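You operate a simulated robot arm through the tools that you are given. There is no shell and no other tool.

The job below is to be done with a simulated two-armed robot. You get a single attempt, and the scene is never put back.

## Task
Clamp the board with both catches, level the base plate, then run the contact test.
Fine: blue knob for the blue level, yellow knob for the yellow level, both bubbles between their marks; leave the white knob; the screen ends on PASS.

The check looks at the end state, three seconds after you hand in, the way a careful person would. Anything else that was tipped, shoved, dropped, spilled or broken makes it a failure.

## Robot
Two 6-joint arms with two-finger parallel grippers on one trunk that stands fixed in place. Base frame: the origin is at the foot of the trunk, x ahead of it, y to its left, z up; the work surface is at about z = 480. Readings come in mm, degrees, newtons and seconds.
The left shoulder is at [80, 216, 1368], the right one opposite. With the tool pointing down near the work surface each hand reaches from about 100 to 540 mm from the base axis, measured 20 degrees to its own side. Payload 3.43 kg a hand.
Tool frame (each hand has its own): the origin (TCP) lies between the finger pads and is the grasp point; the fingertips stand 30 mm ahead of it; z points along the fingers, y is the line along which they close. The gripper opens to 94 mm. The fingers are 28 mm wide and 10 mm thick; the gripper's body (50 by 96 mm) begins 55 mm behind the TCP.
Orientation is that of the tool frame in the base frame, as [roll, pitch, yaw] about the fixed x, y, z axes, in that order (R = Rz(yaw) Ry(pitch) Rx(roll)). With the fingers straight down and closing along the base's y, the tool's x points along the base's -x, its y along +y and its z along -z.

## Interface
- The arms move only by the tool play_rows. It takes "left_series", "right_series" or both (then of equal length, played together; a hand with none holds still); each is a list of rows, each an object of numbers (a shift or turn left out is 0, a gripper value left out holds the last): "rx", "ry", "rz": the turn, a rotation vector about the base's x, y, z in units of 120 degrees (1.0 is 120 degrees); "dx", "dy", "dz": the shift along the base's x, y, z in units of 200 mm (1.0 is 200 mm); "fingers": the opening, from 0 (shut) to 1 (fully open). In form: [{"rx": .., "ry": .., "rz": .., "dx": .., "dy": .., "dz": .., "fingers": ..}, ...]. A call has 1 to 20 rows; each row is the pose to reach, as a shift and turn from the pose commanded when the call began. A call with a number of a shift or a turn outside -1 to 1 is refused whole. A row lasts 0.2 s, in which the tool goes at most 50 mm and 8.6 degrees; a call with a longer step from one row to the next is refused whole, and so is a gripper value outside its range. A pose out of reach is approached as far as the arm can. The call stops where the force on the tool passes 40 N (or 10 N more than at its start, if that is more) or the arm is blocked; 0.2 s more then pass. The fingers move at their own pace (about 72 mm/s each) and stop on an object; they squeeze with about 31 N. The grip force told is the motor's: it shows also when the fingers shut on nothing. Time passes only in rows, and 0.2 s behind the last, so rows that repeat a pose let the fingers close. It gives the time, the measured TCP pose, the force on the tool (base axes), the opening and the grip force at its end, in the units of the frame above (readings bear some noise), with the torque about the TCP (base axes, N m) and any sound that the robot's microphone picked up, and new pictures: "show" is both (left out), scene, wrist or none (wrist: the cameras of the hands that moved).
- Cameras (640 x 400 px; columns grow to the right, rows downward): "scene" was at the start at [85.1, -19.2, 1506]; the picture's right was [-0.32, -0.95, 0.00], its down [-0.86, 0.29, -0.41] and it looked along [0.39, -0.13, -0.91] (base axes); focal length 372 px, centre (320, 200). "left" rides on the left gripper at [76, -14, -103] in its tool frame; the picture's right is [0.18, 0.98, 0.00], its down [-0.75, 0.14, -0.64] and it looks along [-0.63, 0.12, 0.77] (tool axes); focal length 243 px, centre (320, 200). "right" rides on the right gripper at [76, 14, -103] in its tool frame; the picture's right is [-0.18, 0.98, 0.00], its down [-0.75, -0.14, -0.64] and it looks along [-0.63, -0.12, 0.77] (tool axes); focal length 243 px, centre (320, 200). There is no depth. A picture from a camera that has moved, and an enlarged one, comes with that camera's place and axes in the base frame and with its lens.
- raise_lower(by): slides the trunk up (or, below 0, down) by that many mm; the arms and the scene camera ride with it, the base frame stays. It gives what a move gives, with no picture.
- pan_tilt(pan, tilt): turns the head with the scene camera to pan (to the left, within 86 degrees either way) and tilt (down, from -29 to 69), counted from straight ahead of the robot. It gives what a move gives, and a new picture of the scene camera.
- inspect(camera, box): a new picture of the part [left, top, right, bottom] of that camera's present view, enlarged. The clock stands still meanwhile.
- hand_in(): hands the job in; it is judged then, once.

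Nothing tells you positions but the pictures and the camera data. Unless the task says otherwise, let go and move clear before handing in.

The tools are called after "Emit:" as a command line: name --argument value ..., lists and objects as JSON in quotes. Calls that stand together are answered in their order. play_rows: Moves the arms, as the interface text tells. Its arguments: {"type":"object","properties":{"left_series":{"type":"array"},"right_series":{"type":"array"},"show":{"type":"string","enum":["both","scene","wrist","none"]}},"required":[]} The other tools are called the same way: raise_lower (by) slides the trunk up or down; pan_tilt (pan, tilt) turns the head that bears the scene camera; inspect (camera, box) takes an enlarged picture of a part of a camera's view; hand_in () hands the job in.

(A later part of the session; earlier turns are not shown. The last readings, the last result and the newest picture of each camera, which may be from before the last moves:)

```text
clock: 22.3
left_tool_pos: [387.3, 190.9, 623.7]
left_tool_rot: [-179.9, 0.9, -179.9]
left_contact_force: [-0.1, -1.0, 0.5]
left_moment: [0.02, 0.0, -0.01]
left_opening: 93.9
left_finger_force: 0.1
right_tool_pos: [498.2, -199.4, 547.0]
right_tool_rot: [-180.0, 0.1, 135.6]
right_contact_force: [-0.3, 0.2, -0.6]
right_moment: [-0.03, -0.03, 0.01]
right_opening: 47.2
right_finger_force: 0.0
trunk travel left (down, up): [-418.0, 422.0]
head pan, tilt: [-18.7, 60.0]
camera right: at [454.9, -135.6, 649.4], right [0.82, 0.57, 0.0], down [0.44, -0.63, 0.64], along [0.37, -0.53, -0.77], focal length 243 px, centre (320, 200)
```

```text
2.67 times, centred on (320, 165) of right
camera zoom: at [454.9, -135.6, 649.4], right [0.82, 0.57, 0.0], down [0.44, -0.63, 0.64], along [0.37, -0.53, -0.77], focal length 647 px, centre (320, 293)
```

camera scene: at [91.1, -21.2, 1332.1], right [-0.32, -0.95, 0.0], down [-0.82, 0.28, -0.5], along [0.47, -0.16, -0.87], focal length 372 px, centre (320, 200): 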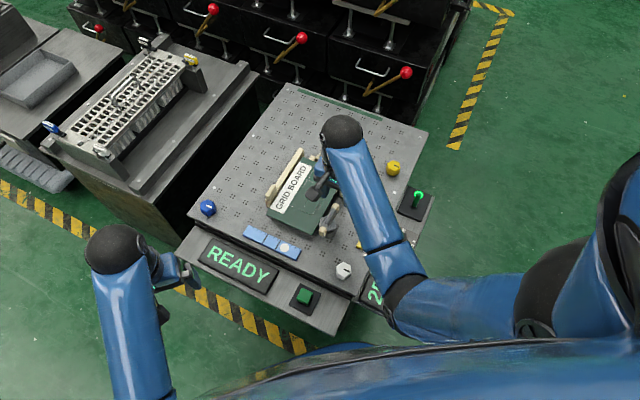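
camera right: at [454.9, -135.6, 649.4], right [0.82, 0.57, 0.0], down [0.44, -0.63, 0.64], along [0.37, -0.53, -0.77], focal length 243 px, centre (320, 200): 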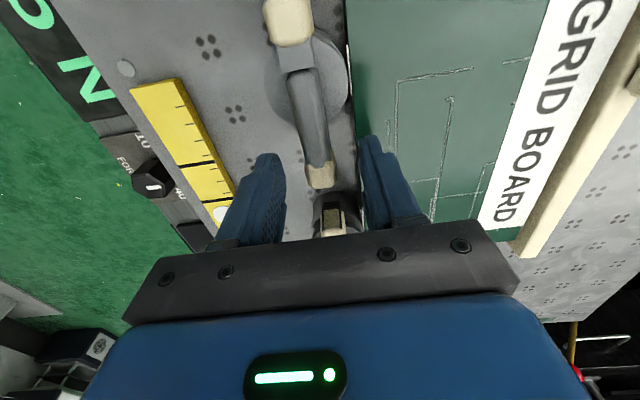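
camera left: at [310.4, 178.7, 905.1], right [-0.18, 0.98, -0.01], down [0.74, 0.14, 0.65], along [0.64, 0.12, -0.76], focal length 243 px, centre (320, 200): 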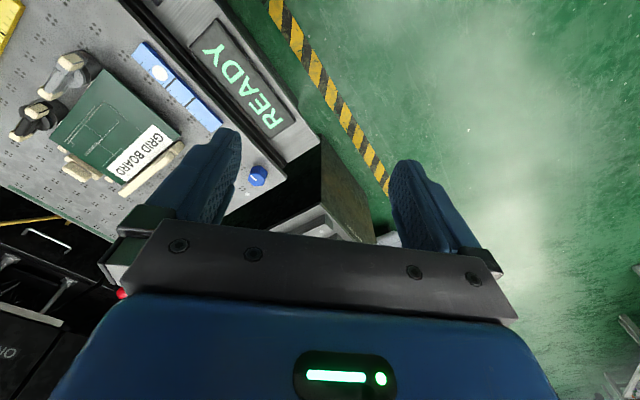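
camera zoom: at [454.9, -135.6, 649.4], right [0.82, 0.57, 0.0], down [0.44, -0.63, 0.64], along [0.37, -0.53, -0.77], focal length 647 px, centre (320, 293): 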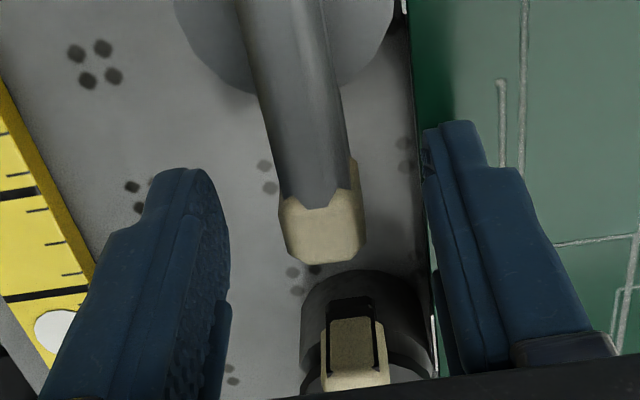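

The handle is straddled with clearance on both sides. Closing the fingers on it now.

Emit:
play_rows --right_series '[{"fingers": 0.0}, {"fingers": 0.0}, {"fingers": 0.0}]' --show "wrist"

Emit:
inspect --camera "right" --box '[220, 90, 420, 240]'

```text
clock: 23.1
left_tool_pos: [387.6, 191.8, 623.8]
left_tool_rot: [-179.9, 1.0, -180.0]
left_contact_force: [-0.4, 0.4, -0.6]
left_moment: [0.03, 0.0, 0.01]
left_opening: 94.0
left_finger_force: 0.1
right_tool_pos: [500.0, -198.8, 546.3]
right_tool_rot: [-180.0, 0.0, 135.4]
right_contact_force: [4.2, 5.6, -2.4]
right_moment: [0.14, -0.2, -0.28]
right_opening: 13.6
right_finger_force: 45.4
trunk travel left (down, up): [-418.0, 422.0]
head pan, tilt: [-18.7, 60.0]
camera right: at [455.6, -134.7, 649.5], right [0.82, 0.57, 0.0], down [0.44, -0.63, 0.64], along [0.37, -0.53, -0.77], focal length 243 px, centre (320, 200)
```

right: 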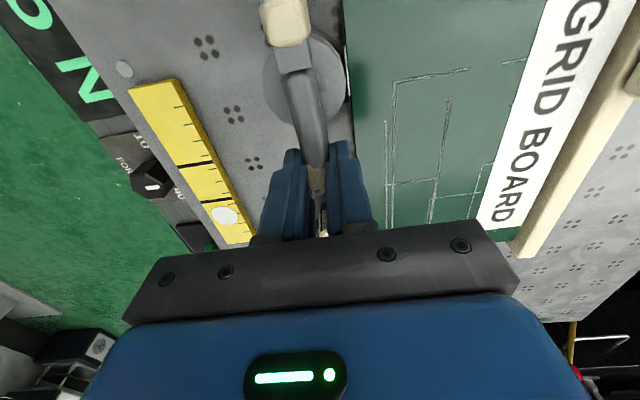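

```text
2.67 times, centred on (320, 165) of right
camera zoom: at [455.6, -134.7, 649.5], right [0.82, 0.57, 0.0], down [0.44, -0.63, 0.64], along [0.37, -0.53, -0.77], focal length 647 px, centre (320, 293)
```

zoom: 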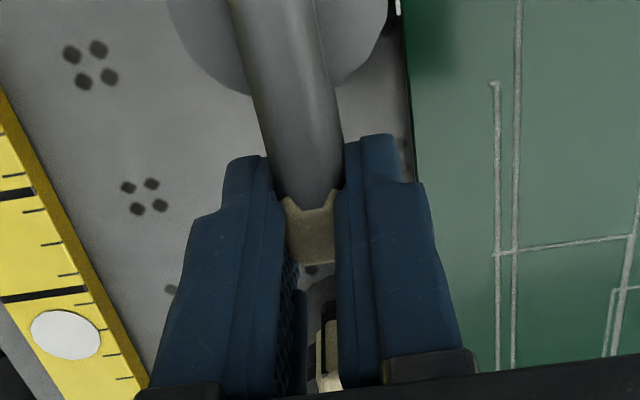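

The handle is gripped at 13.6 mm width. I'll make a careful 8° clockwise swing about the post and check forces.

Emit:
play_rows --right_series '[{"rz": -0.0333, "dx": -0.011, "dy": -0.0103}, {"rz": -0.0667, "dx": -0.0225, "dy": -0.02}]' --show "wrist"

Emit:
inspect --camera "right" --box '[220, 0, 420, 240]'

```text
clock: 23.7
left_tool_pos: [388.2, 192.6, 622.6]
left_tool_rot: [-179.9, 1.0, -179.9]
left_contact_force: [-0.2, 1.3, -0.1]
left_moment: [0.04, 0.0, 0.01]
left_opening: 93.8
left_finger_force: 0.0
right_tool_pos: [495.5, -203.8, 546.7]
right_tool_rot: [-179.9, 0.1, 127.4]
right_contact_force: [2.5, 8.0, -1.7]
right_moment: [0.13, -0.34, -0.29]
right_opening: 13.7
right_finger_force: 45.0
trunk travel left (down, up): [-418.0, 422.0]
head pan, tilt: [-18.7, 60.0]
camera right: at [460.5, -133.2, 649.5], right [0.89, 0.45, 0.0], down [0.35, -0.68, 0.64], along [0.29, -0.57, -0.77], focal length 243 px, centre (320, 200)
```

right: 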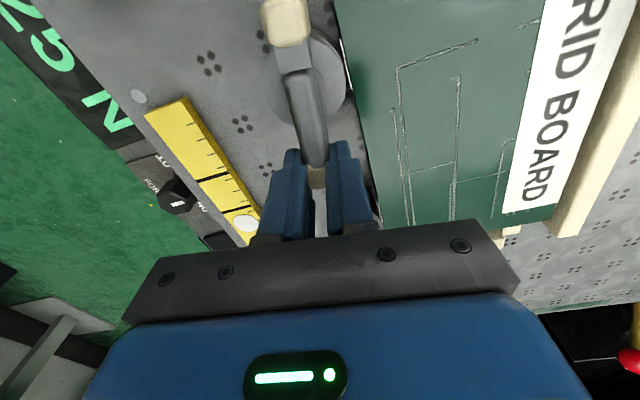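

```text
1.67 times, centred on (320, 120) of right
camera zoom: at [460.5, -133.2, 649.5], right [0.89, 0.45, 0.0], down [0.35, -0.68, 0.64], along [0.29, -0.57, -0.77], focal length 404 px, centre (320, 333)
```

zoom: 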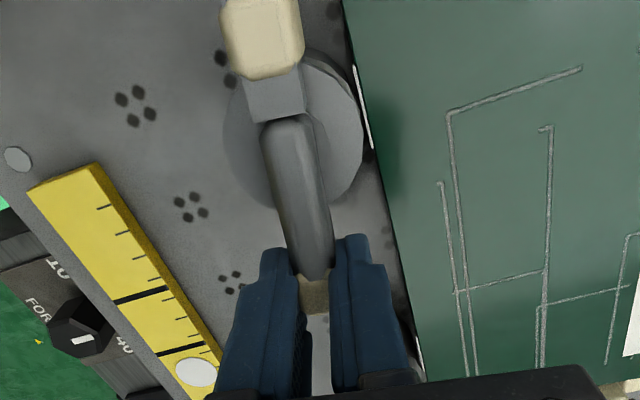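

The catch turns clockwise with only light friction (about 8 N). I'll continue the swing about the post, to about 48° total, and check.

Emit:
play_rows --right_series '[{"rz": -0.0667, "dx": -0.025, "dy": -0.0165}, {"rz": -0.1333, "dx": -0.0521, "dy": -0.0294}, {"rz": -0.2, "dx": -0.0808, "dy": -0.0384}, {"rz": -0.2667, "dx": -0.1104, "dy": -0.0432}, {"rz": -0.3333, "dx": -0.1404, "dy": -0.044}]' --show "wrist"

Emit:
inspect --camera "right" --box '[220, 0, 460, 200]'

```text
clock: 24.9
left_tool_pos: [387.1, 191.5, 623.9]
left_tool_rot: [-179.8, 1.0, -180.0]
left_contact_force: [0.8, -0.1, -0.4]
left_moment: [0.0, 0.01, 0.01]
left_opening: 94.0
left_finger_force: 0.0
right_tool_pos: [466.1, -211.0, 546.5]
right_tool_rot: [-179.8, 0.0, 87.4]
right_contact_force: [-0.4, 11.7, -4.5]
right_moment: [0.65, -0.37, 0.07]
right_opening: 13.8
right_finger_force: 45.1
trunk travel left (down, up): [-418.0, 422.0]
head pan, tilt: [-18.7, 60.0]
camera right: at [484.9, -135.9, 649.5], right [0.97, -0.23, 0.0], down [-0.17, -0.75, 0.64], along [-0.15, -0.63, -0.77], focal length 243 px, centre (320, 200)
```

right: 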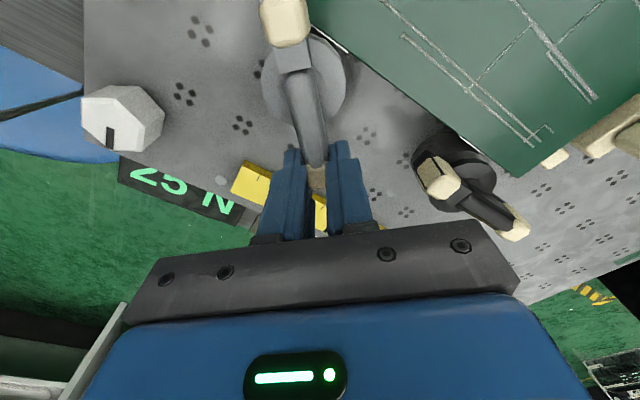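

```text
2.00 times, centred on (340, 100) of right
camera zoom: at [484.9, -135.9, 649.5], right [0.97, -0.23, 0.0], down [-0.17, -0.75, 0.64], along [-0.15, -0.63, -0.77], focal length 485 px, centre (280, 400)
```

zoom: 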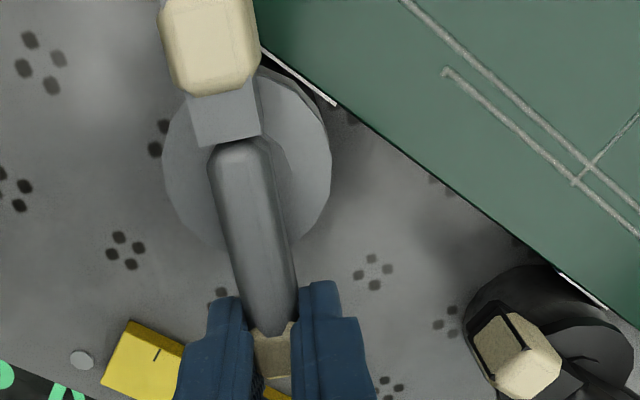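

Smooth so far (48°), the short jaw is heading over the board. Continuing to 90° with a slightly smaller radius.

Emit:
play_rows --right_series '[{"rz": -0.0667, "dx": -0.0289, "dy": 0.0084}, {"rz": -0.1333, "dx": -0.0573, "dy": 0.0158}, {"rz": -0.2, "dx": -0.0843, "dy": 0.027}, {"rz": -0.2667, "dx": -0.1095, "dy": 0.042}, {"rz": -0.3167, "dx": -0.1269, "dy": 0.0554}, {"rz": -0.35, "dx": -0.1377, "dy": 0.0653}]' --show "both"

Emit:
inspect --camera "right" --box '[220, 0, 460, 200]'

```text
clock: 26.3
left_tool_pos: [386.5, 190.9, 624.5]
left_tool_rot: [-180.0, 1.2, -179.9]
left_contact_force: [-0.4, -0.1, -0.4]
left_moment: [0.02, 0.01, -0.01]
left_opening: 94.0
left_finger_force: 0.0
right_tool_pos: [436.5, -199.7, 546.6]
right_tool_rot: [-179.9, 0.1, 45.4]
right_contact_force: [-13.6, 4.5, -4.7]
right_moment: [0.39, -0.6, 0.58]
right_opening: 14.0
right_finger_force: 44.8
trunk travel left (down, up): [-418.0, 422.0]
head pan, tilt: [-18.7, 60.0]
camera scene: at [90.1, -21.1, 1332.2], right [-0.32, -0.95, 0.0], down [-0.82, 0.28, -0.5], along [0.47, -0.16, -0.87], focal length 372 px, centre (320, 200)
camera right: at [502.3, -154.9, 649.4], right [0.57, -0.82, 0.0], down [-0.63, -0.44, 0.64], along [-0.53, -0.37, -0.77], focal length 243 px, centre (320, 200)
```

scene: 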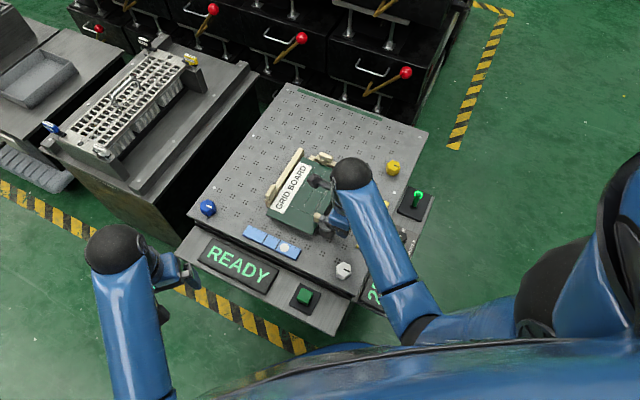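
right: 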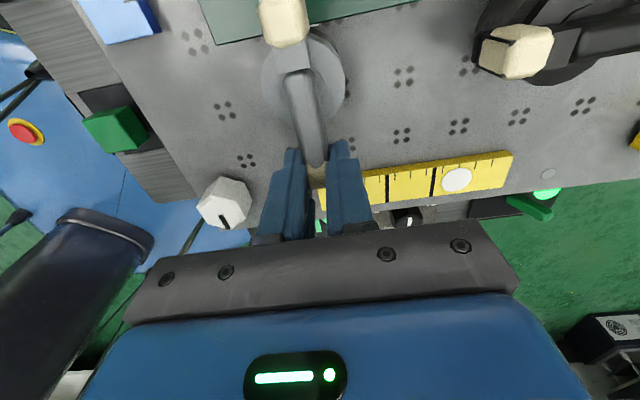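

```text
2.00 times, centred on (340, 100) of right
camera zoom: at [502.3, -154.9, 649.4], right [0.57, -0.82, 0.0], down [-0.63, -0.44, 0.64], along [-0.53, -0.37, -0.77], focal length 485 px, centre (280, 400)
```

zoom: 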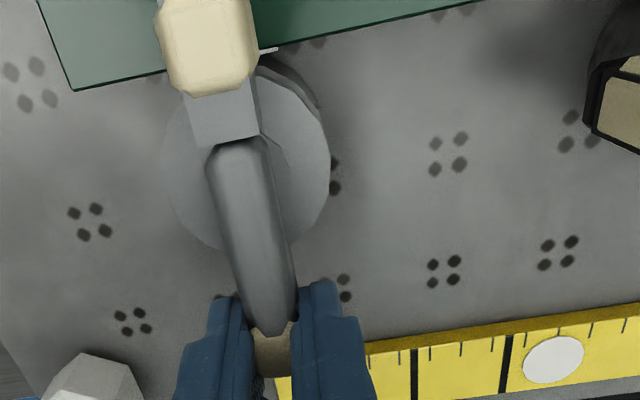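

The catch now pulls forward (about 13 N in the swing direction), so it looks over-centre and wants to go further. I'll follow it a bit more.

Emit:
play_rows --right_series '[{"rz": -0.0333, "dx": -0.01, "dy": 0.0107}, {"rz": -0.0667, "dx": -0.0194, "dy": 0.022}]' --show "wrist"

Emit:
inspect --camera "right" --box '[220, 0, 460, 200]'

```text
clock: 26.9
left_tool_pos: [387.7, 188.8, 624.9]
left_tool_rot: [-180.0, 1.1, 180.0]
left_contact_force: [-0.3, 0.1, -0.9]
left_moment: [0.03, 0.0, 0.02]
left_opening: 93.9
left_finger_force: 0.1
right_tool_pos: [436.0, -198.2, 546.2]
right_tool_rot: [179.9, -0.1, 37.2]
right_contact_force: [1.1, -12.7, -6.8]
right_moment: [-0.64, 0.7, 0.98]
right_opening: 16.1
right_finger_force: 45.4
trunk travel left (down, up): [-418.0, 422.0]
head pan, tilt: [-18.7, 60.0]
camera right: at [506.6, -162.3, 649.6], right [0.45, -0.89, 0.0], down [-0.69, -0.34, 0.64], along [-0.57, -0.29, -0.77], focal length 243 px, centre (320, 200)
```

right: 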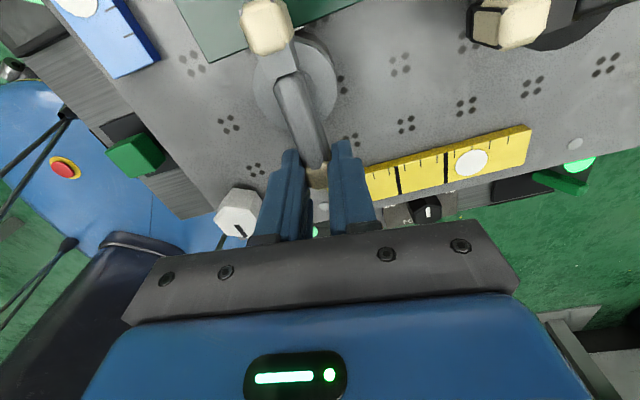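

```text
2.00 times, centred on (340, 100) of right
camera zoom: at [506.6, -162.3, 649.6], right [0.45, -0.89, 0.0], down [-0.69, -0.34, 0.64], along [-0.57, -0.29, -0.77], focal length 485 px, centre (280, 400)
```

zoom: 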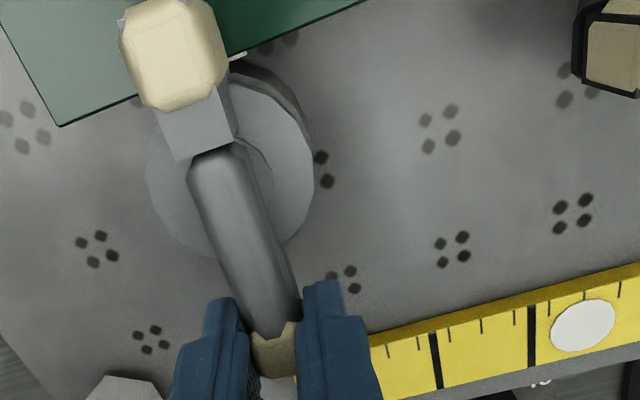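

The catch has reached its end stop at about 90°. I'll return the hand to the 90° pose, release, and look at how it rests.

Emit:
play_rows --right_series '[{"rz": 0.0667, "dx": 0.0194, "dy": -0.022}, {"rz": 0.0667, "dx": 0.0194, "dy": -0.022, "fingers": 0.5}, {"rz": 0.0667, "dx": 0.0194, "dy": -0.022}, {"rz": 0.0667, "dx": 0.0194, "dy": -0.022}, {"rz": 0.0667, "dx": 0.0194, "dy": -0.022, "dz": 0.2}, {"rz": 0.0667, "dx": 0.0194, "dy": -0.022, "dz": 0.38}]' --show "wrist"

Emit:
inspect --camera "right" --box '[220, 40, 420, 200]'

Emit:
inspect --camera "scene" --box '[280, 170, 360, 250]'

```text
clock: 28.3
left_tool_pos: [386.0, 190.5, 624.6]
left_tool_rot: [-179.9, 0.9, -179.9]
left_contact_force: [-1.2, -0.5, 0.0]
left_moment: [0.05, 0.02, 0.01]
left_opening: 93.8
left_finger_force: 0.1
right_tool_pos: [439.1, -200.3, 621.9]
right_tool_rot: [180.0, 0.0, 45.5]
right_contact_force: [0.5, -0.3, 0.5]
right_moment: [-0.01, -0.01, 0.03]
right_opening: 47.0
right_finger_force: 0.1
trunk travel left (down, up): [-418.0, 422.0]
head pan, tilt: [-18.7, 60.0]
camera right: at [503.6, -155.3, 726.0], right [0.57, -0.82, 0.0], down [-0.63, -0.44, 0.64], along [-0.53, -0.37, -0.77], focal length 243 px, centre (320, 200)
```

right: 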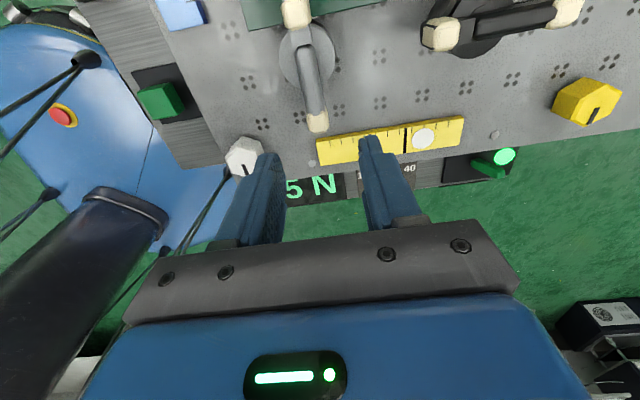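

```text
2.50 times, centred on (320, 120) of right
camera zoom: at [503.6, -155.3, 726.0], right [0.57, -0.82, 0.0], down [-0.63, -0.44, 0.64], along [-0.53, -0.37, -0.77], focal length 606 px, centre (320, 400)
```

zoom: 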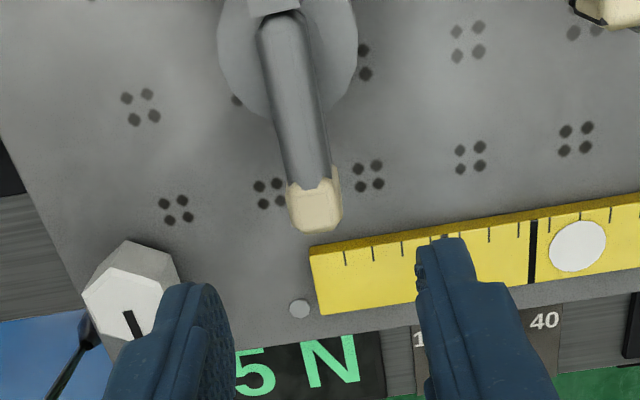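

```text
5.00 times, centred on (320, 210) of scene
camera zoom: at [91.3, -21.1, 1332.1], right [-0.32, -0.95, 0.0], down [-0.82, 0.28, -0.5], along [0.47, -0.16, -0.87], focal length 1862 px, centre (320, 150)
```

zoom: 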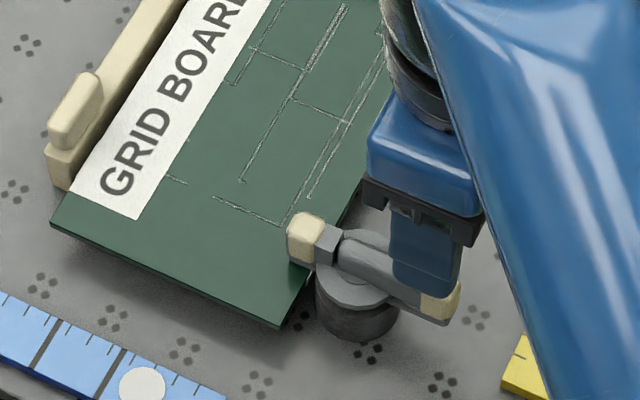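

The light catch's jaw now lies over the board edge at its stop. Next I'll move to the dark catch's cap at about (584,−284), turning the hand back to yaw 135.5°.

Emit:
play_rows --right_series '[{"rz": 0.0682, "dx": 0.066, "dy": -0.0384}, {"rz": 0.1364, "dx": 0.132, "dy": -0.0768}, {"rz": 0.2046, "dx": 0.198, "dy": -0.1152}, {"rz": 0.2728, "dx": 0.264, "dy": -0.1536}, {"rz": 0.341, "dx": 0.33, "dy": -0.192}, {"rz": 0.4092, "dx": 0.396, "dy": -0.2304}, {"rz": 0.4774, "dx": 0.462, "dy": -0.2688}, {"rz": 0.5456, "dx": 0.528, "dy": -0.3072}, {"rz": 0.6138, "dx": 0.594, "dy": -0.3456}, {"rz": 0.682, "dx": 0.66, "dy": -0.384}, {"rz": 0.75, "dx": 0.725, "dy": -0.4225}, {"rz": 0.75, "dx": 0.725, "dy": -0.4225, "dz": -0.1}]' --show "both"

Emit:
inspect --camera "right" --box '[220, 50, 420, 210]'

Emit:
inspect --camera "scene" --box '[280, 140, 380, 240]'

```text
clock: 30.9
left_tool_pos: [387.5, 190.2, 623.0]
left_tool_rot: [180.0, 1.0, -179.8]
left_contact_force: [-0.3, 0.3, 0.1]
left_moment: [0.03, 0.01, -0.02]
left_opening: 93.9
left_finger_force: 0.1
right_tool_pos: [583.6, -284.6, 601.9]
right_tool_rot: [-179.9, 0.0, 135.6]
right_contact_force: [0.2, -0.7, 0.2]
right_moment: [0.0, 0.01, 0.01]
right_opening: 47.0
right_finger_force: 0.1
trunk travel left (down, up): [-418.0, 422.0]
head pan, tilt: [-18.7, 60.0]
camera scene: at [91.4, -21.4, 1332.1], right [-0.32, -0.95, 0.0], down [-0.82, 0.28, -0.5], along [0.47, -0.16, -0.87], focal length 372 px, centre (320, 200)
camera right: at [540.8, -219.9, 705.3], right [0.82, 0.57, 0.0], down [0.44, -0.63, 0.64], along [0.37, -0.53, -0.77], focal length 243 px, centre (320, 200)
```

scene: 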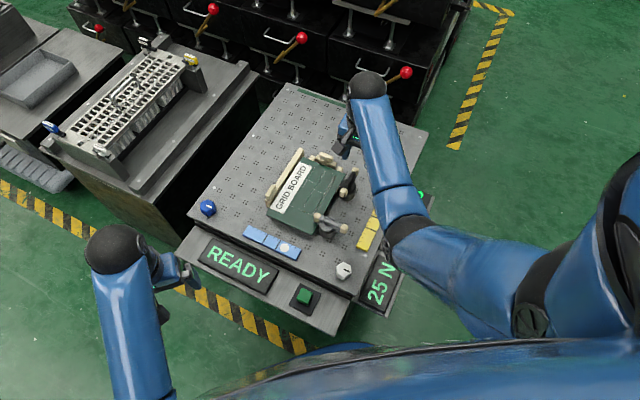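
right: 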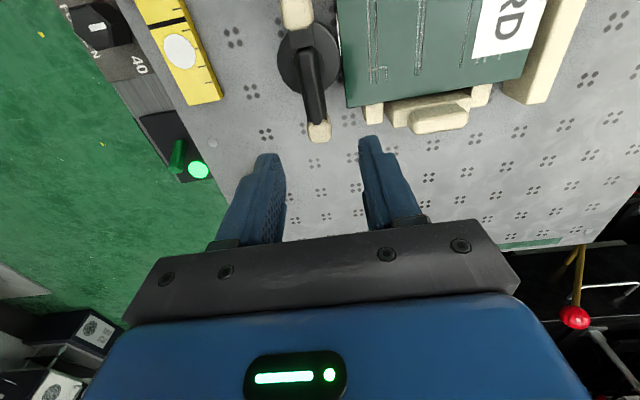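

```text
2.50 times, centred on (320, 130) of right
camera zoom: at [540.8, -219.9, 705.3], right [0.82, 0.57, 0.0], down [0.44, -0.63, 0.64], along [0.37, -0.53, -0.77], focal length 606 px, centre (320, 375)
```

zoom: 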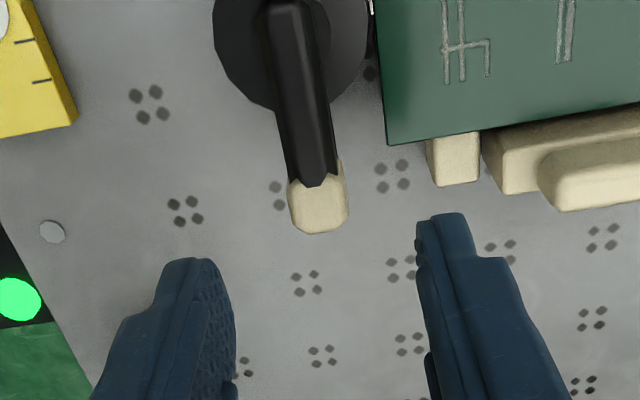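

```text
4.00 times, centred on (330, 190) of scene
camera zoom: at [91.4, -21.4, 1332.1], right [-0.32, -0.95, 0.0], down [-0.82, 0.28, -0.5], along [0.47, -0.16, -0.87], focal length 1490 px, centre (280, 240)
```

zoom: 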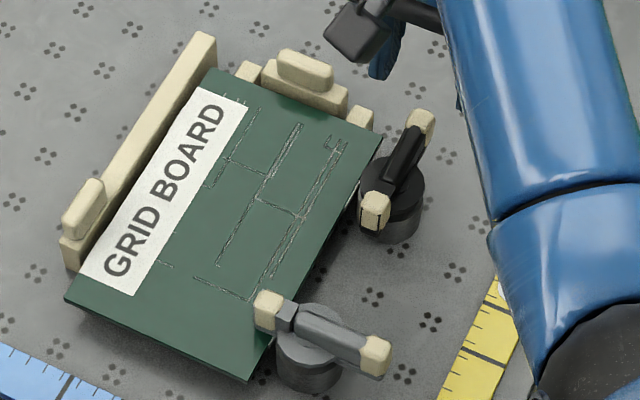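

The dark catch's cap is centred between the fingers too; the cream stub near the board corner is close, so I'll narrow the opening before descending.

Emit:
play_rows --right_series '[{"fingers": 0.38}, {"dz": -0.05}, {"dz": -0.15}, {"dz": -0.23}, {"dz": -0.277}]' --show "wrist"

Emit:
inspect --camera "right" --box '[220, 70, 420, 230]'

```text
clock: 32.1
left_tool_pos: [387.2, 190.0, 623.5]
left_tool_rot: [-179.9, 1.0, -179.9]
left_contact_force: [1.2, -0.5, 0.0]
left_moment: [0.01, -0.01, 0.03]
left_opening: 94.1
left_finger_force: 0.1
right_tool_pos: [584.9, -283.4, 545.9]
right_tool_rot: [-179.9, 0.1, 135.5]
right_contact_force: [0.5, 0.5, -0.1]
right_moment: [0.0, -0.01, -0.01]
right_opening: 35.8
right_finger_force: 0.1
trunk travel left (down, up): [-418.0, 422.0]
head pan, tilt: [-18.7, 60.0]
camera right: at [540.6, -219.9, 649.8], right [0.82, 0.57, 0.0], down [0.44, -0.63, 0.64], along [0.37, -0.53, -0.77], focal length 243 px, centre (320, 200)
```

right: 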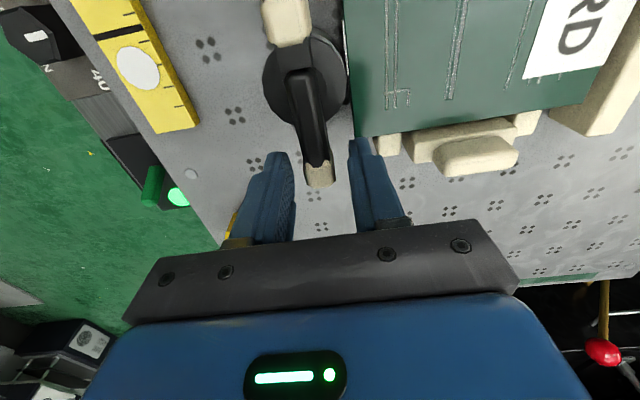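

```text
2.50 times, centred on (320, 150) of right
camera zoom: at [540.6, -219.9, 649.8], right [0.82, 0.57, 0.0], down [0.44, -0.63, 0.64], along [0.37, -0.53, -0.77], focal length 606 px, centre (320, 325)
```

zoom: 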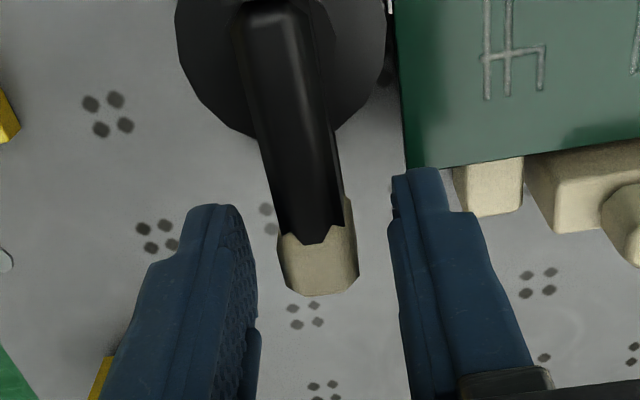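

Straddled with clearance. I'll close on the handle and swing clockwise, first to 48°.

Emit:
play_rows --right_series '[{"fingers": 0.0}, {"fingers": 0.0}, {"fingers": 0.0}, {"rz": -0.0667, "dx": -0.0222, "dy": -0.0196}, {"rz": -0.1333, "dx": -0.0469, "dy": -0.036}, {"rz": -0.2, "dx": -0.0737, "dy": -0.0488}, {"rz": -0.2667, "dx": -0.102, "dy": -0.0577}, {"rz": -0.3333, "dx": -0.1312, "dy": -0.0626}, {"rz": -0.4, "dx": -0.1608, "dy": -0.0634}]' --show "wrist"

```text
clock: 34.1
left_tool_pos: [387.7, 189.7, 624.0]
left_tool_rot: [-180.0, 1.2, -180.0]
left_contact_force: [-0.7, -0.6, 0.7]
left_moment: [-0.02, -0.01, 0.0]
left_opening: 93.9
left_finger_force: 0.1
right_tool_pos: [549.9, -297.6, 547.3]
right_tool_rot: [-179.9, 0.1, 87.4]
right_contact_force: [-6.7, -2.7, 0.1]
right_moment: [0.37, -0.2, 0.3]
right_opening: 13.5
right_finger_force: 45.4
trunk travel left (down, up): [-418.0, 422.0]
head pan, tilt: [-18.7, 60.0]
camera right: at [569.9, -221.1, 649.9], right [0.97, -0.23, 0.0], down [-0.18, -0.75, 0.64], along [-0.15, -0.62, -0.77], focal length 243 px, centre (320, 200)
```

right: 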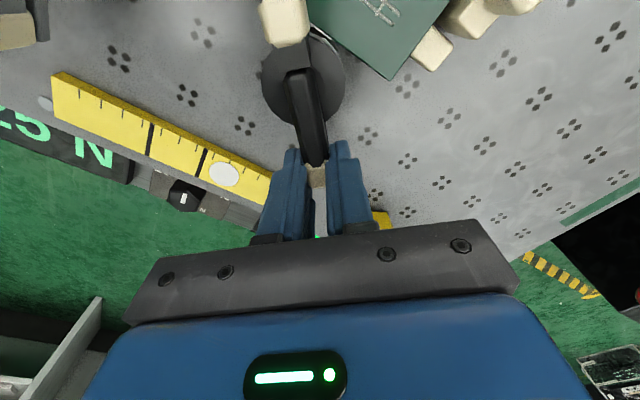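

Smooth again. Continuing to the stop at 90° (a few degrees beyond to seat it).

Emit:
play_rows --right_series '[{"rz": -0.0667, "dx": -0.0295, "dy": 0.0034}, {"rz": -0.1333, "dx": -0.0582, "dy": 0.0108}, {"rz": -0.2, "dx": -0.0856, "dy": 0.0222}, {"rz": -0.2667, "dx": -0.1111, "dy": 0.0372}, {"rz": -0.3167, "dx": -0.1288, "dy": 0.0507}, {"rz": -0.35, "dx": -0.1397, "dy": 0.0608}, {"rz": -0.3833, "dx": -0.1499, "dy": 0.0715}]' --show "wrist"

Emit:
inspect --camera "right" --box '[220, 0, 460, 200]'

```text
clock: 35.7
left_tool_pos: [389.4, 190.0, 623.1]
left_tool_rot: [-179.8, 1.0, 179.9]
left_contact_force: [0.7, -0.1, -0.2]
left_moment: [0.01, 0.0, -0.02]
left_opening: 93.9
left_finger_force: 0.1
right_tool_pos: [522.2, -284.3, 546.4]
right_tool_rot: [-180.0, 0.2, 41.4]
right_contact_force: [-8.6, -6.7, -6.9]
right_moment: [-0.24, 0.35, 1.04]
right_opening: 14.4
right_finger_force: 44.9
trunk travel left (down, up): [-418.0, 422.0]
head pan, tilt: [-18.7, 60.0]
camera right: at [589.0, -243.3, 649.8], right [0.51, -0.86, 0.0], down [-0.66, -0.39, 0.64], along [-0.55, -0.33, -0.77], focal length 243 px, centre (320, 200)
```

right: 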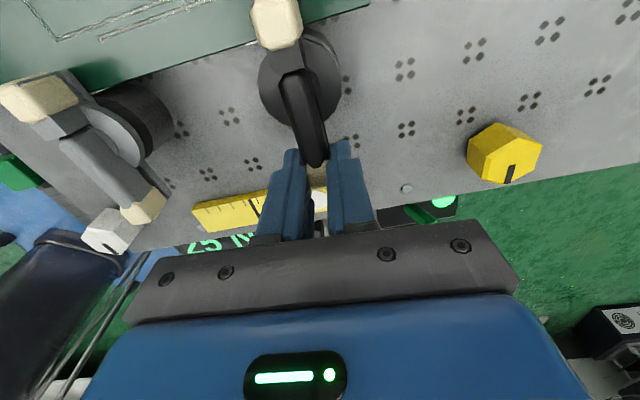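

```text
2.00 times, centred on (340, 100) of right
camera zoom: at [589.0, -243.3, 649.8], right [0.51, -0.86, 0.0], down [-0.66, -0.39, 0.64], along [-0.55, -0.33, -0.77], focal length 485 px, centre (280, 400)
```

zoom: 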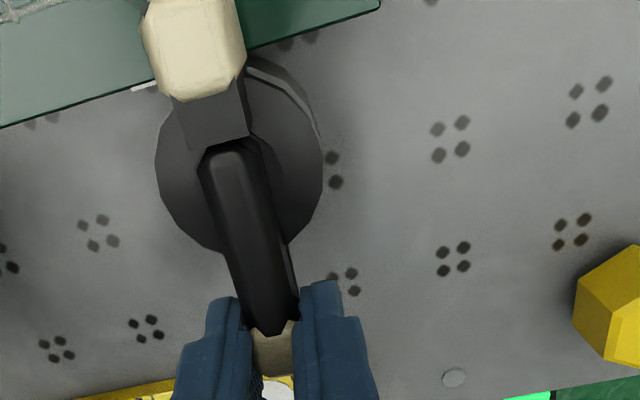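

The dark catch is at its stop as well. Backing off 4°, releasing and lifting to look.

Emit:
play_rows --right_series '[{"rz": 0.0333, "dx": 0.0102, "dy": -0.0107}, {"rz": 0.0333, "dx": 0.0102, "dy": -0.0107, "fingers": 0.45}, {"rz": 0.0333, "dx": 0.0102, "dy": -0.0107}, {"rz": 0.0333, "dx": 0.0102, "dy": -0.0107}, {"rz": 0.0333, "dx": 0.0102, "dy": -0.0107, "dz": 0.2}, {"rz": 0.0333, "dx": 0.0102, "dy": -0.0107, "dz": 0.38}, {"rz": 0.0333, "dx": -0.1, "dy": -0.2, "dz": 0.38}, {"rz": 0.0333, "dx": -0.2, "dy": -0.4, "dz": 0.38}, {"rz": 0.0333, "dx": -0.3, "dy": -0.6, "dz": 0.38}]' --show "both"

Emit:
inspect --camera "scene" --box '[270, 140, 390, 250]'

Emit:
inspect --camera "scene" --box '[185, 180, 320, 310]'

```text
clock: 37.7
left_tool_pos: [386.6, 190.5, 623.8]
left_tool_rot: [-180.0, 1.0, -179.8]
left_contact_force: [-1.1, -0.5, -0.8]
left_moment: [0.01, 0.0, 0.04]
left_opening: 93.9
left_finger_force: 0.1
right_tool_pos: [460.0, -402.7, 623.0]
right_tool_rot: [-179.9, -0.1, 45.6]
right_contact_force: [0.4, 0.2, -0.1]
right_moment: [0.03, 0.0, -0.01]
right_opening: 42.4
right_finger_force: 0.0
trunk travel left (down, up): [-418.0, 422.0]
head pan, tilt: [-18.7, 60.0]
camera scene: at [90.9, -22.1, 1332.1], right [-0.32, -0.95, 0.0], down [-0.82, 0.28, -0.5], along [0.47, -0.16, -0.87], focal length 372 px, centre (320, 200)
camera right: at [524.4, -358.3, 725.9], right [0.57, -0.82, 0.0], down [-0.63, -0.44, 0.64], along [-0.53, -0.37, -0.77], focal length 243 px, centre (320, 200)
```

scene: 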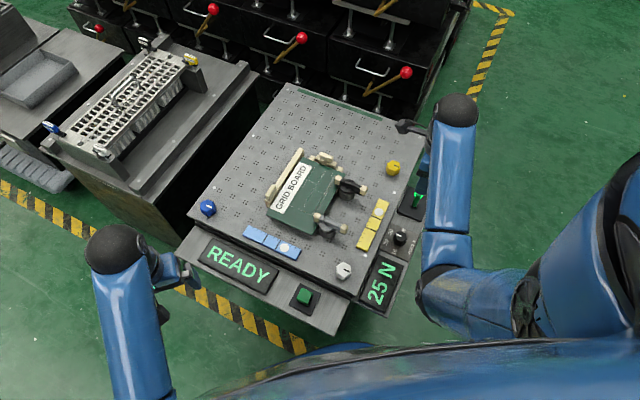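
right: 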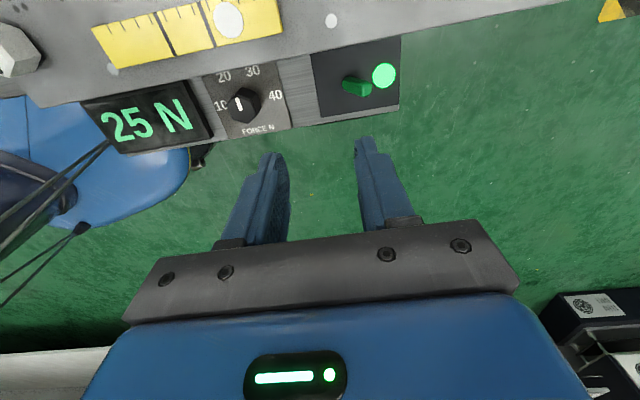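

```text
3.64 times, centred on (330, 195) of scene
camera zoom: at [90.9, -22.1, 1332.1], right [-0.32, -0.95, 0.0], down [-0.82, 0.28, -0.5], along [0.47, -0.16, -0.87], focal length 1354 px, centre (284, 218)
```

zoom: 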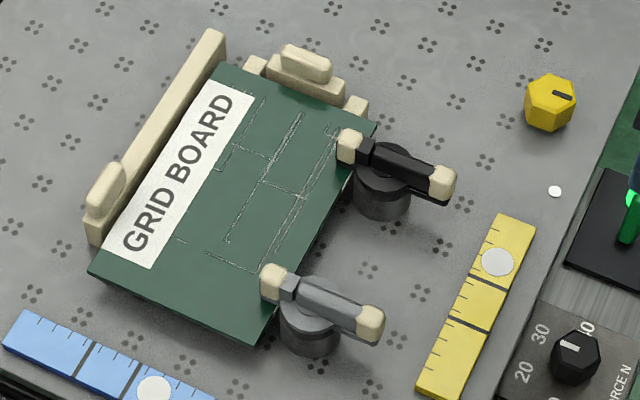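

```text
3.08 times, centred on (252, 245) of scene
camera zoom: at [90.9, -22.1, 1332.1], right [-0.32, -0.95, 0.0], down [-0.82, 0.28, -0.5], along [0.47, -0.16, -0.87], focal length 1146 px, centre (528, 62)
```

zoom: 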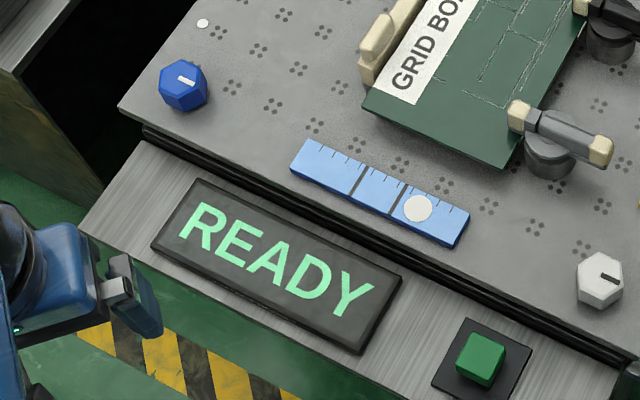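

Both jaws are now over the board. Bubbles: blue's sits toward the white knob (blue side low), yellow's toward the yellow knob (yellow side high). Next I'll hover over the yellow knob to measure it.

Emit:
play_rows --right_series '[{"rz": 0.0682, "dx": 0.055}, {"rz": 0.1364, "dx": 0.11}, {"rz": 0.2046, "dx": 0.165}, {"rz": 0.2728, "dx": 0.22}, {"rz": 0.341, "dx": 0.275}, {"rz": 0.4092, "dx": 0.33}, {"rz": 0.4774, "dx": 0.385}, {"rz": 0.5456, "dx": 0.44}, {"rz": 0.6138, "dx": 0.495}, {"rz": 0.682, "dx": 0.55}, {"rz": 0.75, "dx": 0.6}, {"rz": 0.75, "dx": 0.6}]' --show "both"

Emit:
inspect --camera "right" --box '[220, 60, 420, 220]'

```text
clock: 40.3
left_tool_pos: [387.8, 190.3, 624.1]
left_tool_rot: [-179.9, 1.0, -180.0]
left_contact_force: [0.9, -0.7, 1.0]
left_moment: [0.0, 0.0, 0.01]
left_opening: 94.2
left_finger_force: 0.2
right_tool_pos: [582.4, -401.1, 622.1]
right_tool_rot: [-179.9, -0.1, 135.5]
right_contact_force: [0.5, 0.9, 0.3]
right_moment: [0.0, -0.01, 0.01]
right_opening: 42.2
right_finger_force: 0.1
trunk travel left (down, up): [-418.0, 422.0]
head pan, tilt: [-18.7, 60.0]
camera scene: at [91.2, -21.3, 1332.1], right [-0.32, -0.95, 0.0], down [-0.82, 0.28, -0.5], along [0.47, -0.16, -0.87], focal length 372 px, centre (320, 200)
camera right: at [538.5, -338.2, 726.4], right [0.82, 0.57, 0.0], down [0.44, -0.63, 0.64], along [0.37, -0.53, -0.77], focal length 243 px, centre (320, 200)
```

scene: 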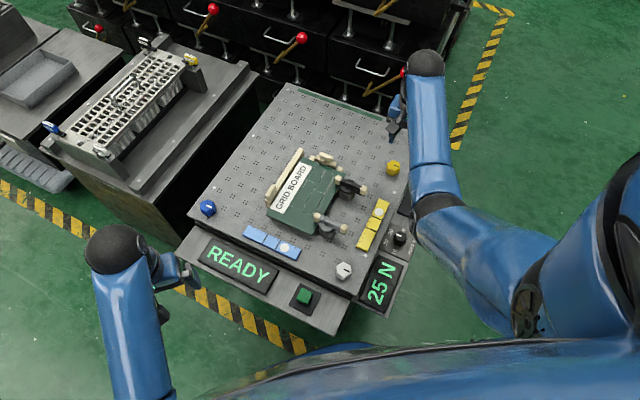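
right: 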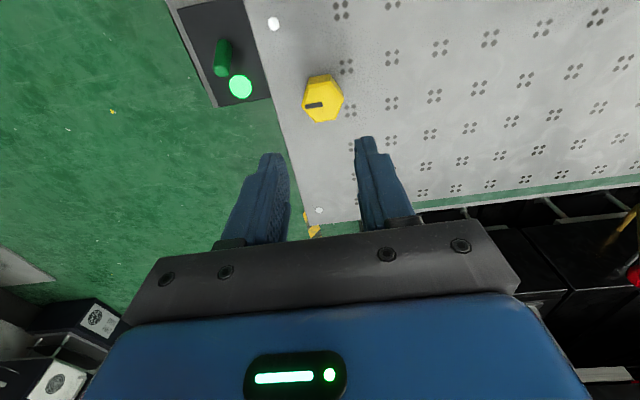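

```text
2.50 times, centred on (320, 140) of right
camera zoom: at [538.5, -338.2, 726.4], right [0.82, 0.57, 0.0], down [0.44, -0.63, 0.64], along [0.37, -0.53, -0.77], focal length 606 px, centre (320, 350)
```

zoom: 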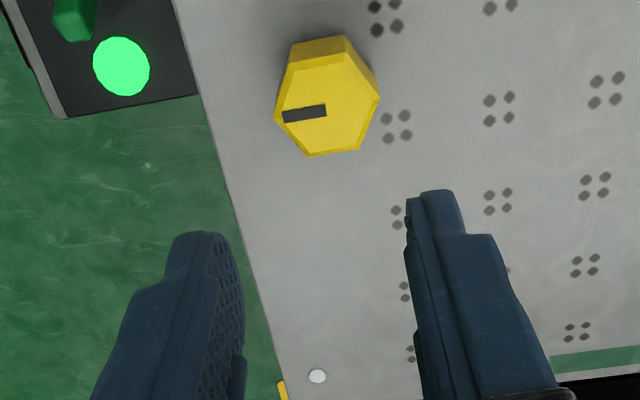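

The yellow knob is a hex at about (581,−395.5), top z≈508, with flats facing ±(0.71,−0.70) and every 60°. I'll turn the hand to yaw 165.4° so the fingers meet two flats, and come down part-way to check alignment.

Emit:
play_rows --right_series '[{"rz": 0.0623, "fingers": 0.6}, {"rz": 0.1246}, {"rz": 0.1869}, {"rz": 0.249, "dx": -0.007, "dy": 0.028}, {"rz": 0.249, "dx": -0.007, "dy": 0.028, "dz": -0.2}, {"rz": 0.249, "dx": -0.007, "dy": 0.028, "dz": -0.3}, {"rz": 0.249, "dx": -0.007, "dy": 0.028, "dz": -0.3}]' --show "wrist"

Emit:
inspect --camera "right" --box '[220, 60, 420, 220]'

```text
clock: 41.9
left_tool_pos: [387.4, 192.3, 623.2]
left_tool_rot: [-179.9, 1.0, -180.0]
left_contact_force: [-0.7, 0.6, 0.2]
left_moment: [0.0, -0.01, -0.07]
left_opening: 93.9
left_finger_force: 0.2
right_tool_pos: [580.7, -397.8, 562.2]
right_tool_rot: [-179.9, -0.1, 165.3]
right_contact_force: [-0.4, -0.1, 0.1]
right_moment: [0.02, 0.01, 0.01]
right_opening: 56.4
right_finger_force: 0.0
trunk travel left (down, up): [-418.0, 422.0]
head pan, tilt: [-18.7, 60.0]
camera right: at [511.3, -363.0, 665.7], right [0.43, 0.9, 0.0], down [0.69, -0.33, 0.64], along [0.58, -0.28, -0.77], focal length 243 px, centre (320, 200)
```

right: 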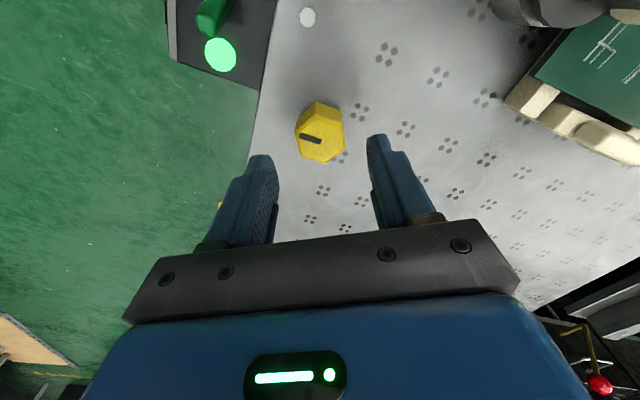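

```text
2.50 times, centred on (320, 140) of right
camera zoom: at [511.3, -363.0, 665.7], right [0.43, 0.9, 0.0], down [0.69, -0.33, 0.64], along [0.58, -0.28, -0.77], focal length 606 px, centre (320, 350)
```

zoom: 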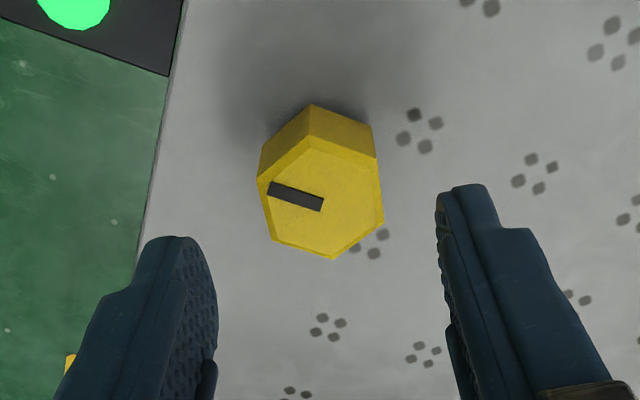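

The knob is centred between the fingers and its flats match the fingers. I'll descend to TCP z≈522 and check the force.

Emit:
play_rows --right_series '[{"dz": -0.08, "dy": 0.003}, {"dz": -0.15, "dy": 0.003}, {"dz": -0.2, "dy": 0.003}]' --show "wrist"

Emit:
inspect --camera "right" --box '[220, 80, 420, 240]'

Emit:
inspect --camera "scene" --box '[340, 130, 440, 260]'

```text
clock: 42.7
left_tool_pos: [387.8, 190.2, 624.4]
left_tool_rot: [-179.9, 1.0, -179.9]
left_contact_force: [-0.4, -0.4, 0.0]
left_moment: [-0.01, 0.02, 0.0]
left_opening: 94.2
left_finger_force: 0.0
right_tool_pos: [580.5, -396.7, 522.3]
right_tool_rot: [-179.9, 0.1, 165.3]
right_contact_force: [-0.4, 0.1, 0.4]
right_moment: [0.01, -0.01, 0.0]
right_opening: 56.5
right_finger_force: 0.0
trunk travel left (down, up): [-418.0, 422.0]
head pan, tilt: [-18.7, 60.0]
camera right: at [511.5, -362.6, 625.7], right [0.43, 0.9, 0.0], down [0.69, -0.33, 0.64], along [0.58, -0.28, -0.77], focal length 243 px, centre (320, 200)
```

right: 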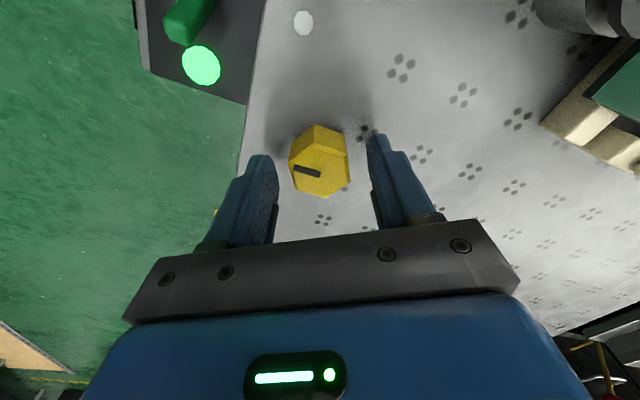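

```text
2.50 times, centred on (320, 160) of right
camera zoom: at [511.5, -362.6, 625.7], right [0.43, 0.9, 0.0], down [0.69, -0.33, 0.64], along [0.58, -0.28, -0.77], focal length 606 px, centre (320, 300)
```

zoom: 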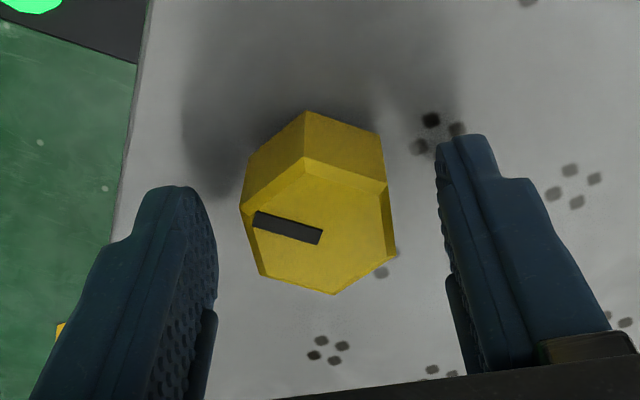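

```text
3.08 times, centred on (390, 195) of scene
camera zoom: at [91.4, -21.4, 1332.1], right [-0.32, -0.95, 0.0], down [-0.82, 0.28, -0.5], along [0.47, -0.16, -0.87], focal length 1146 px, centre (105, 215)
```

zoom: 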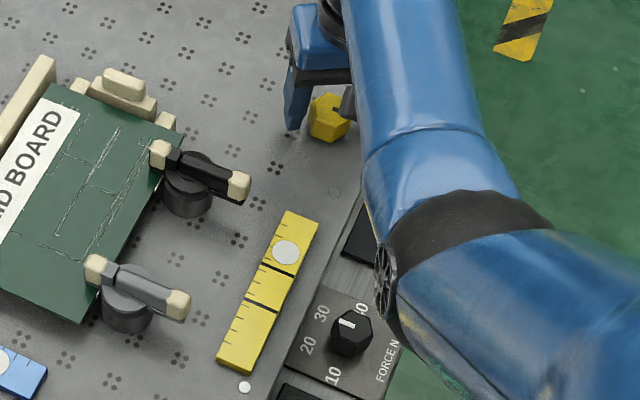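

Well aligned, no contact force. Closing on the yellow knob now.

Emit:
play_rows --right_series '[{"fingers": 0.0}, {"fingers": 0.0}, {"fingers": 0.0}]' --show "wrist"

Emit:
inspect --camera "scene" --box '[350, 190, 400, 255]'

```text
clock: 43.5
left_tool_pos: [388.0, 191.4, 625.3]
left_tool_rot: [-180.0, 1.0, -179.9]
left_contact_force: [0.2, -0.1, -0.3]
left_moment: [0.01, 0.04, 0.0]
left_opening: 93.8
left_finger_force: 0.0
right_tool_pos: [580.8, -396.1, 522.6]
right_tool_rot: [-180.0, 0.0, 165.3]
right_contact_force: [-1.0, 1.9, -0.5]
right_moment: [0.09, -0.34, 0.0]
right_opening: 32.9
right_finger_force: 44.7
trunk travel left (down, up): [-418.0, 422.0]
head pan, tilt: [-18.7, 60.0]
camera right: at [511.5, -362.4, 625.8], right [0.43, 0.9, 0.0], down [0.69, -0.33, 0.64], along [0.58, -0.27, -0.77], focal length 243 px, centre (320, 200)
```

right: 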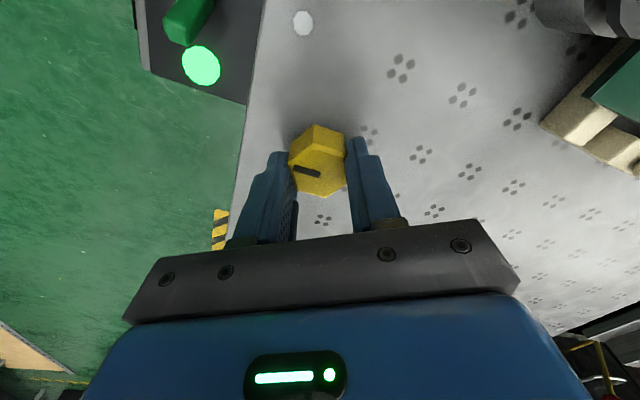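

```text
6.15 times, centred on (375, 222) of scene
camera zoom: at [91.4, -21.3, 1332.1], right [-0.32, -0.95, 0.0], down [-0.82, 0.28, -0.5], along [0.47, -0.16, -0.87], focal length 2292 px, centre (-18, 62)
```

zoom: 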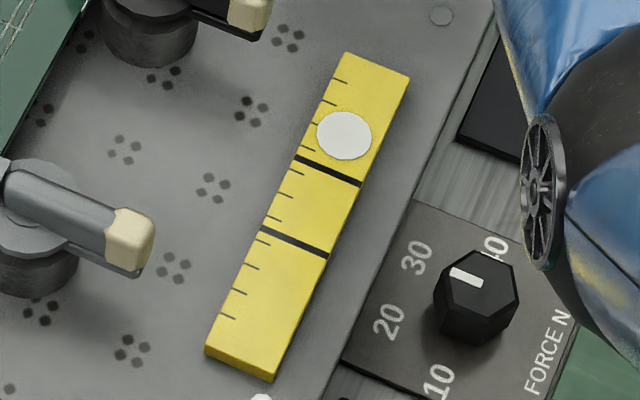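

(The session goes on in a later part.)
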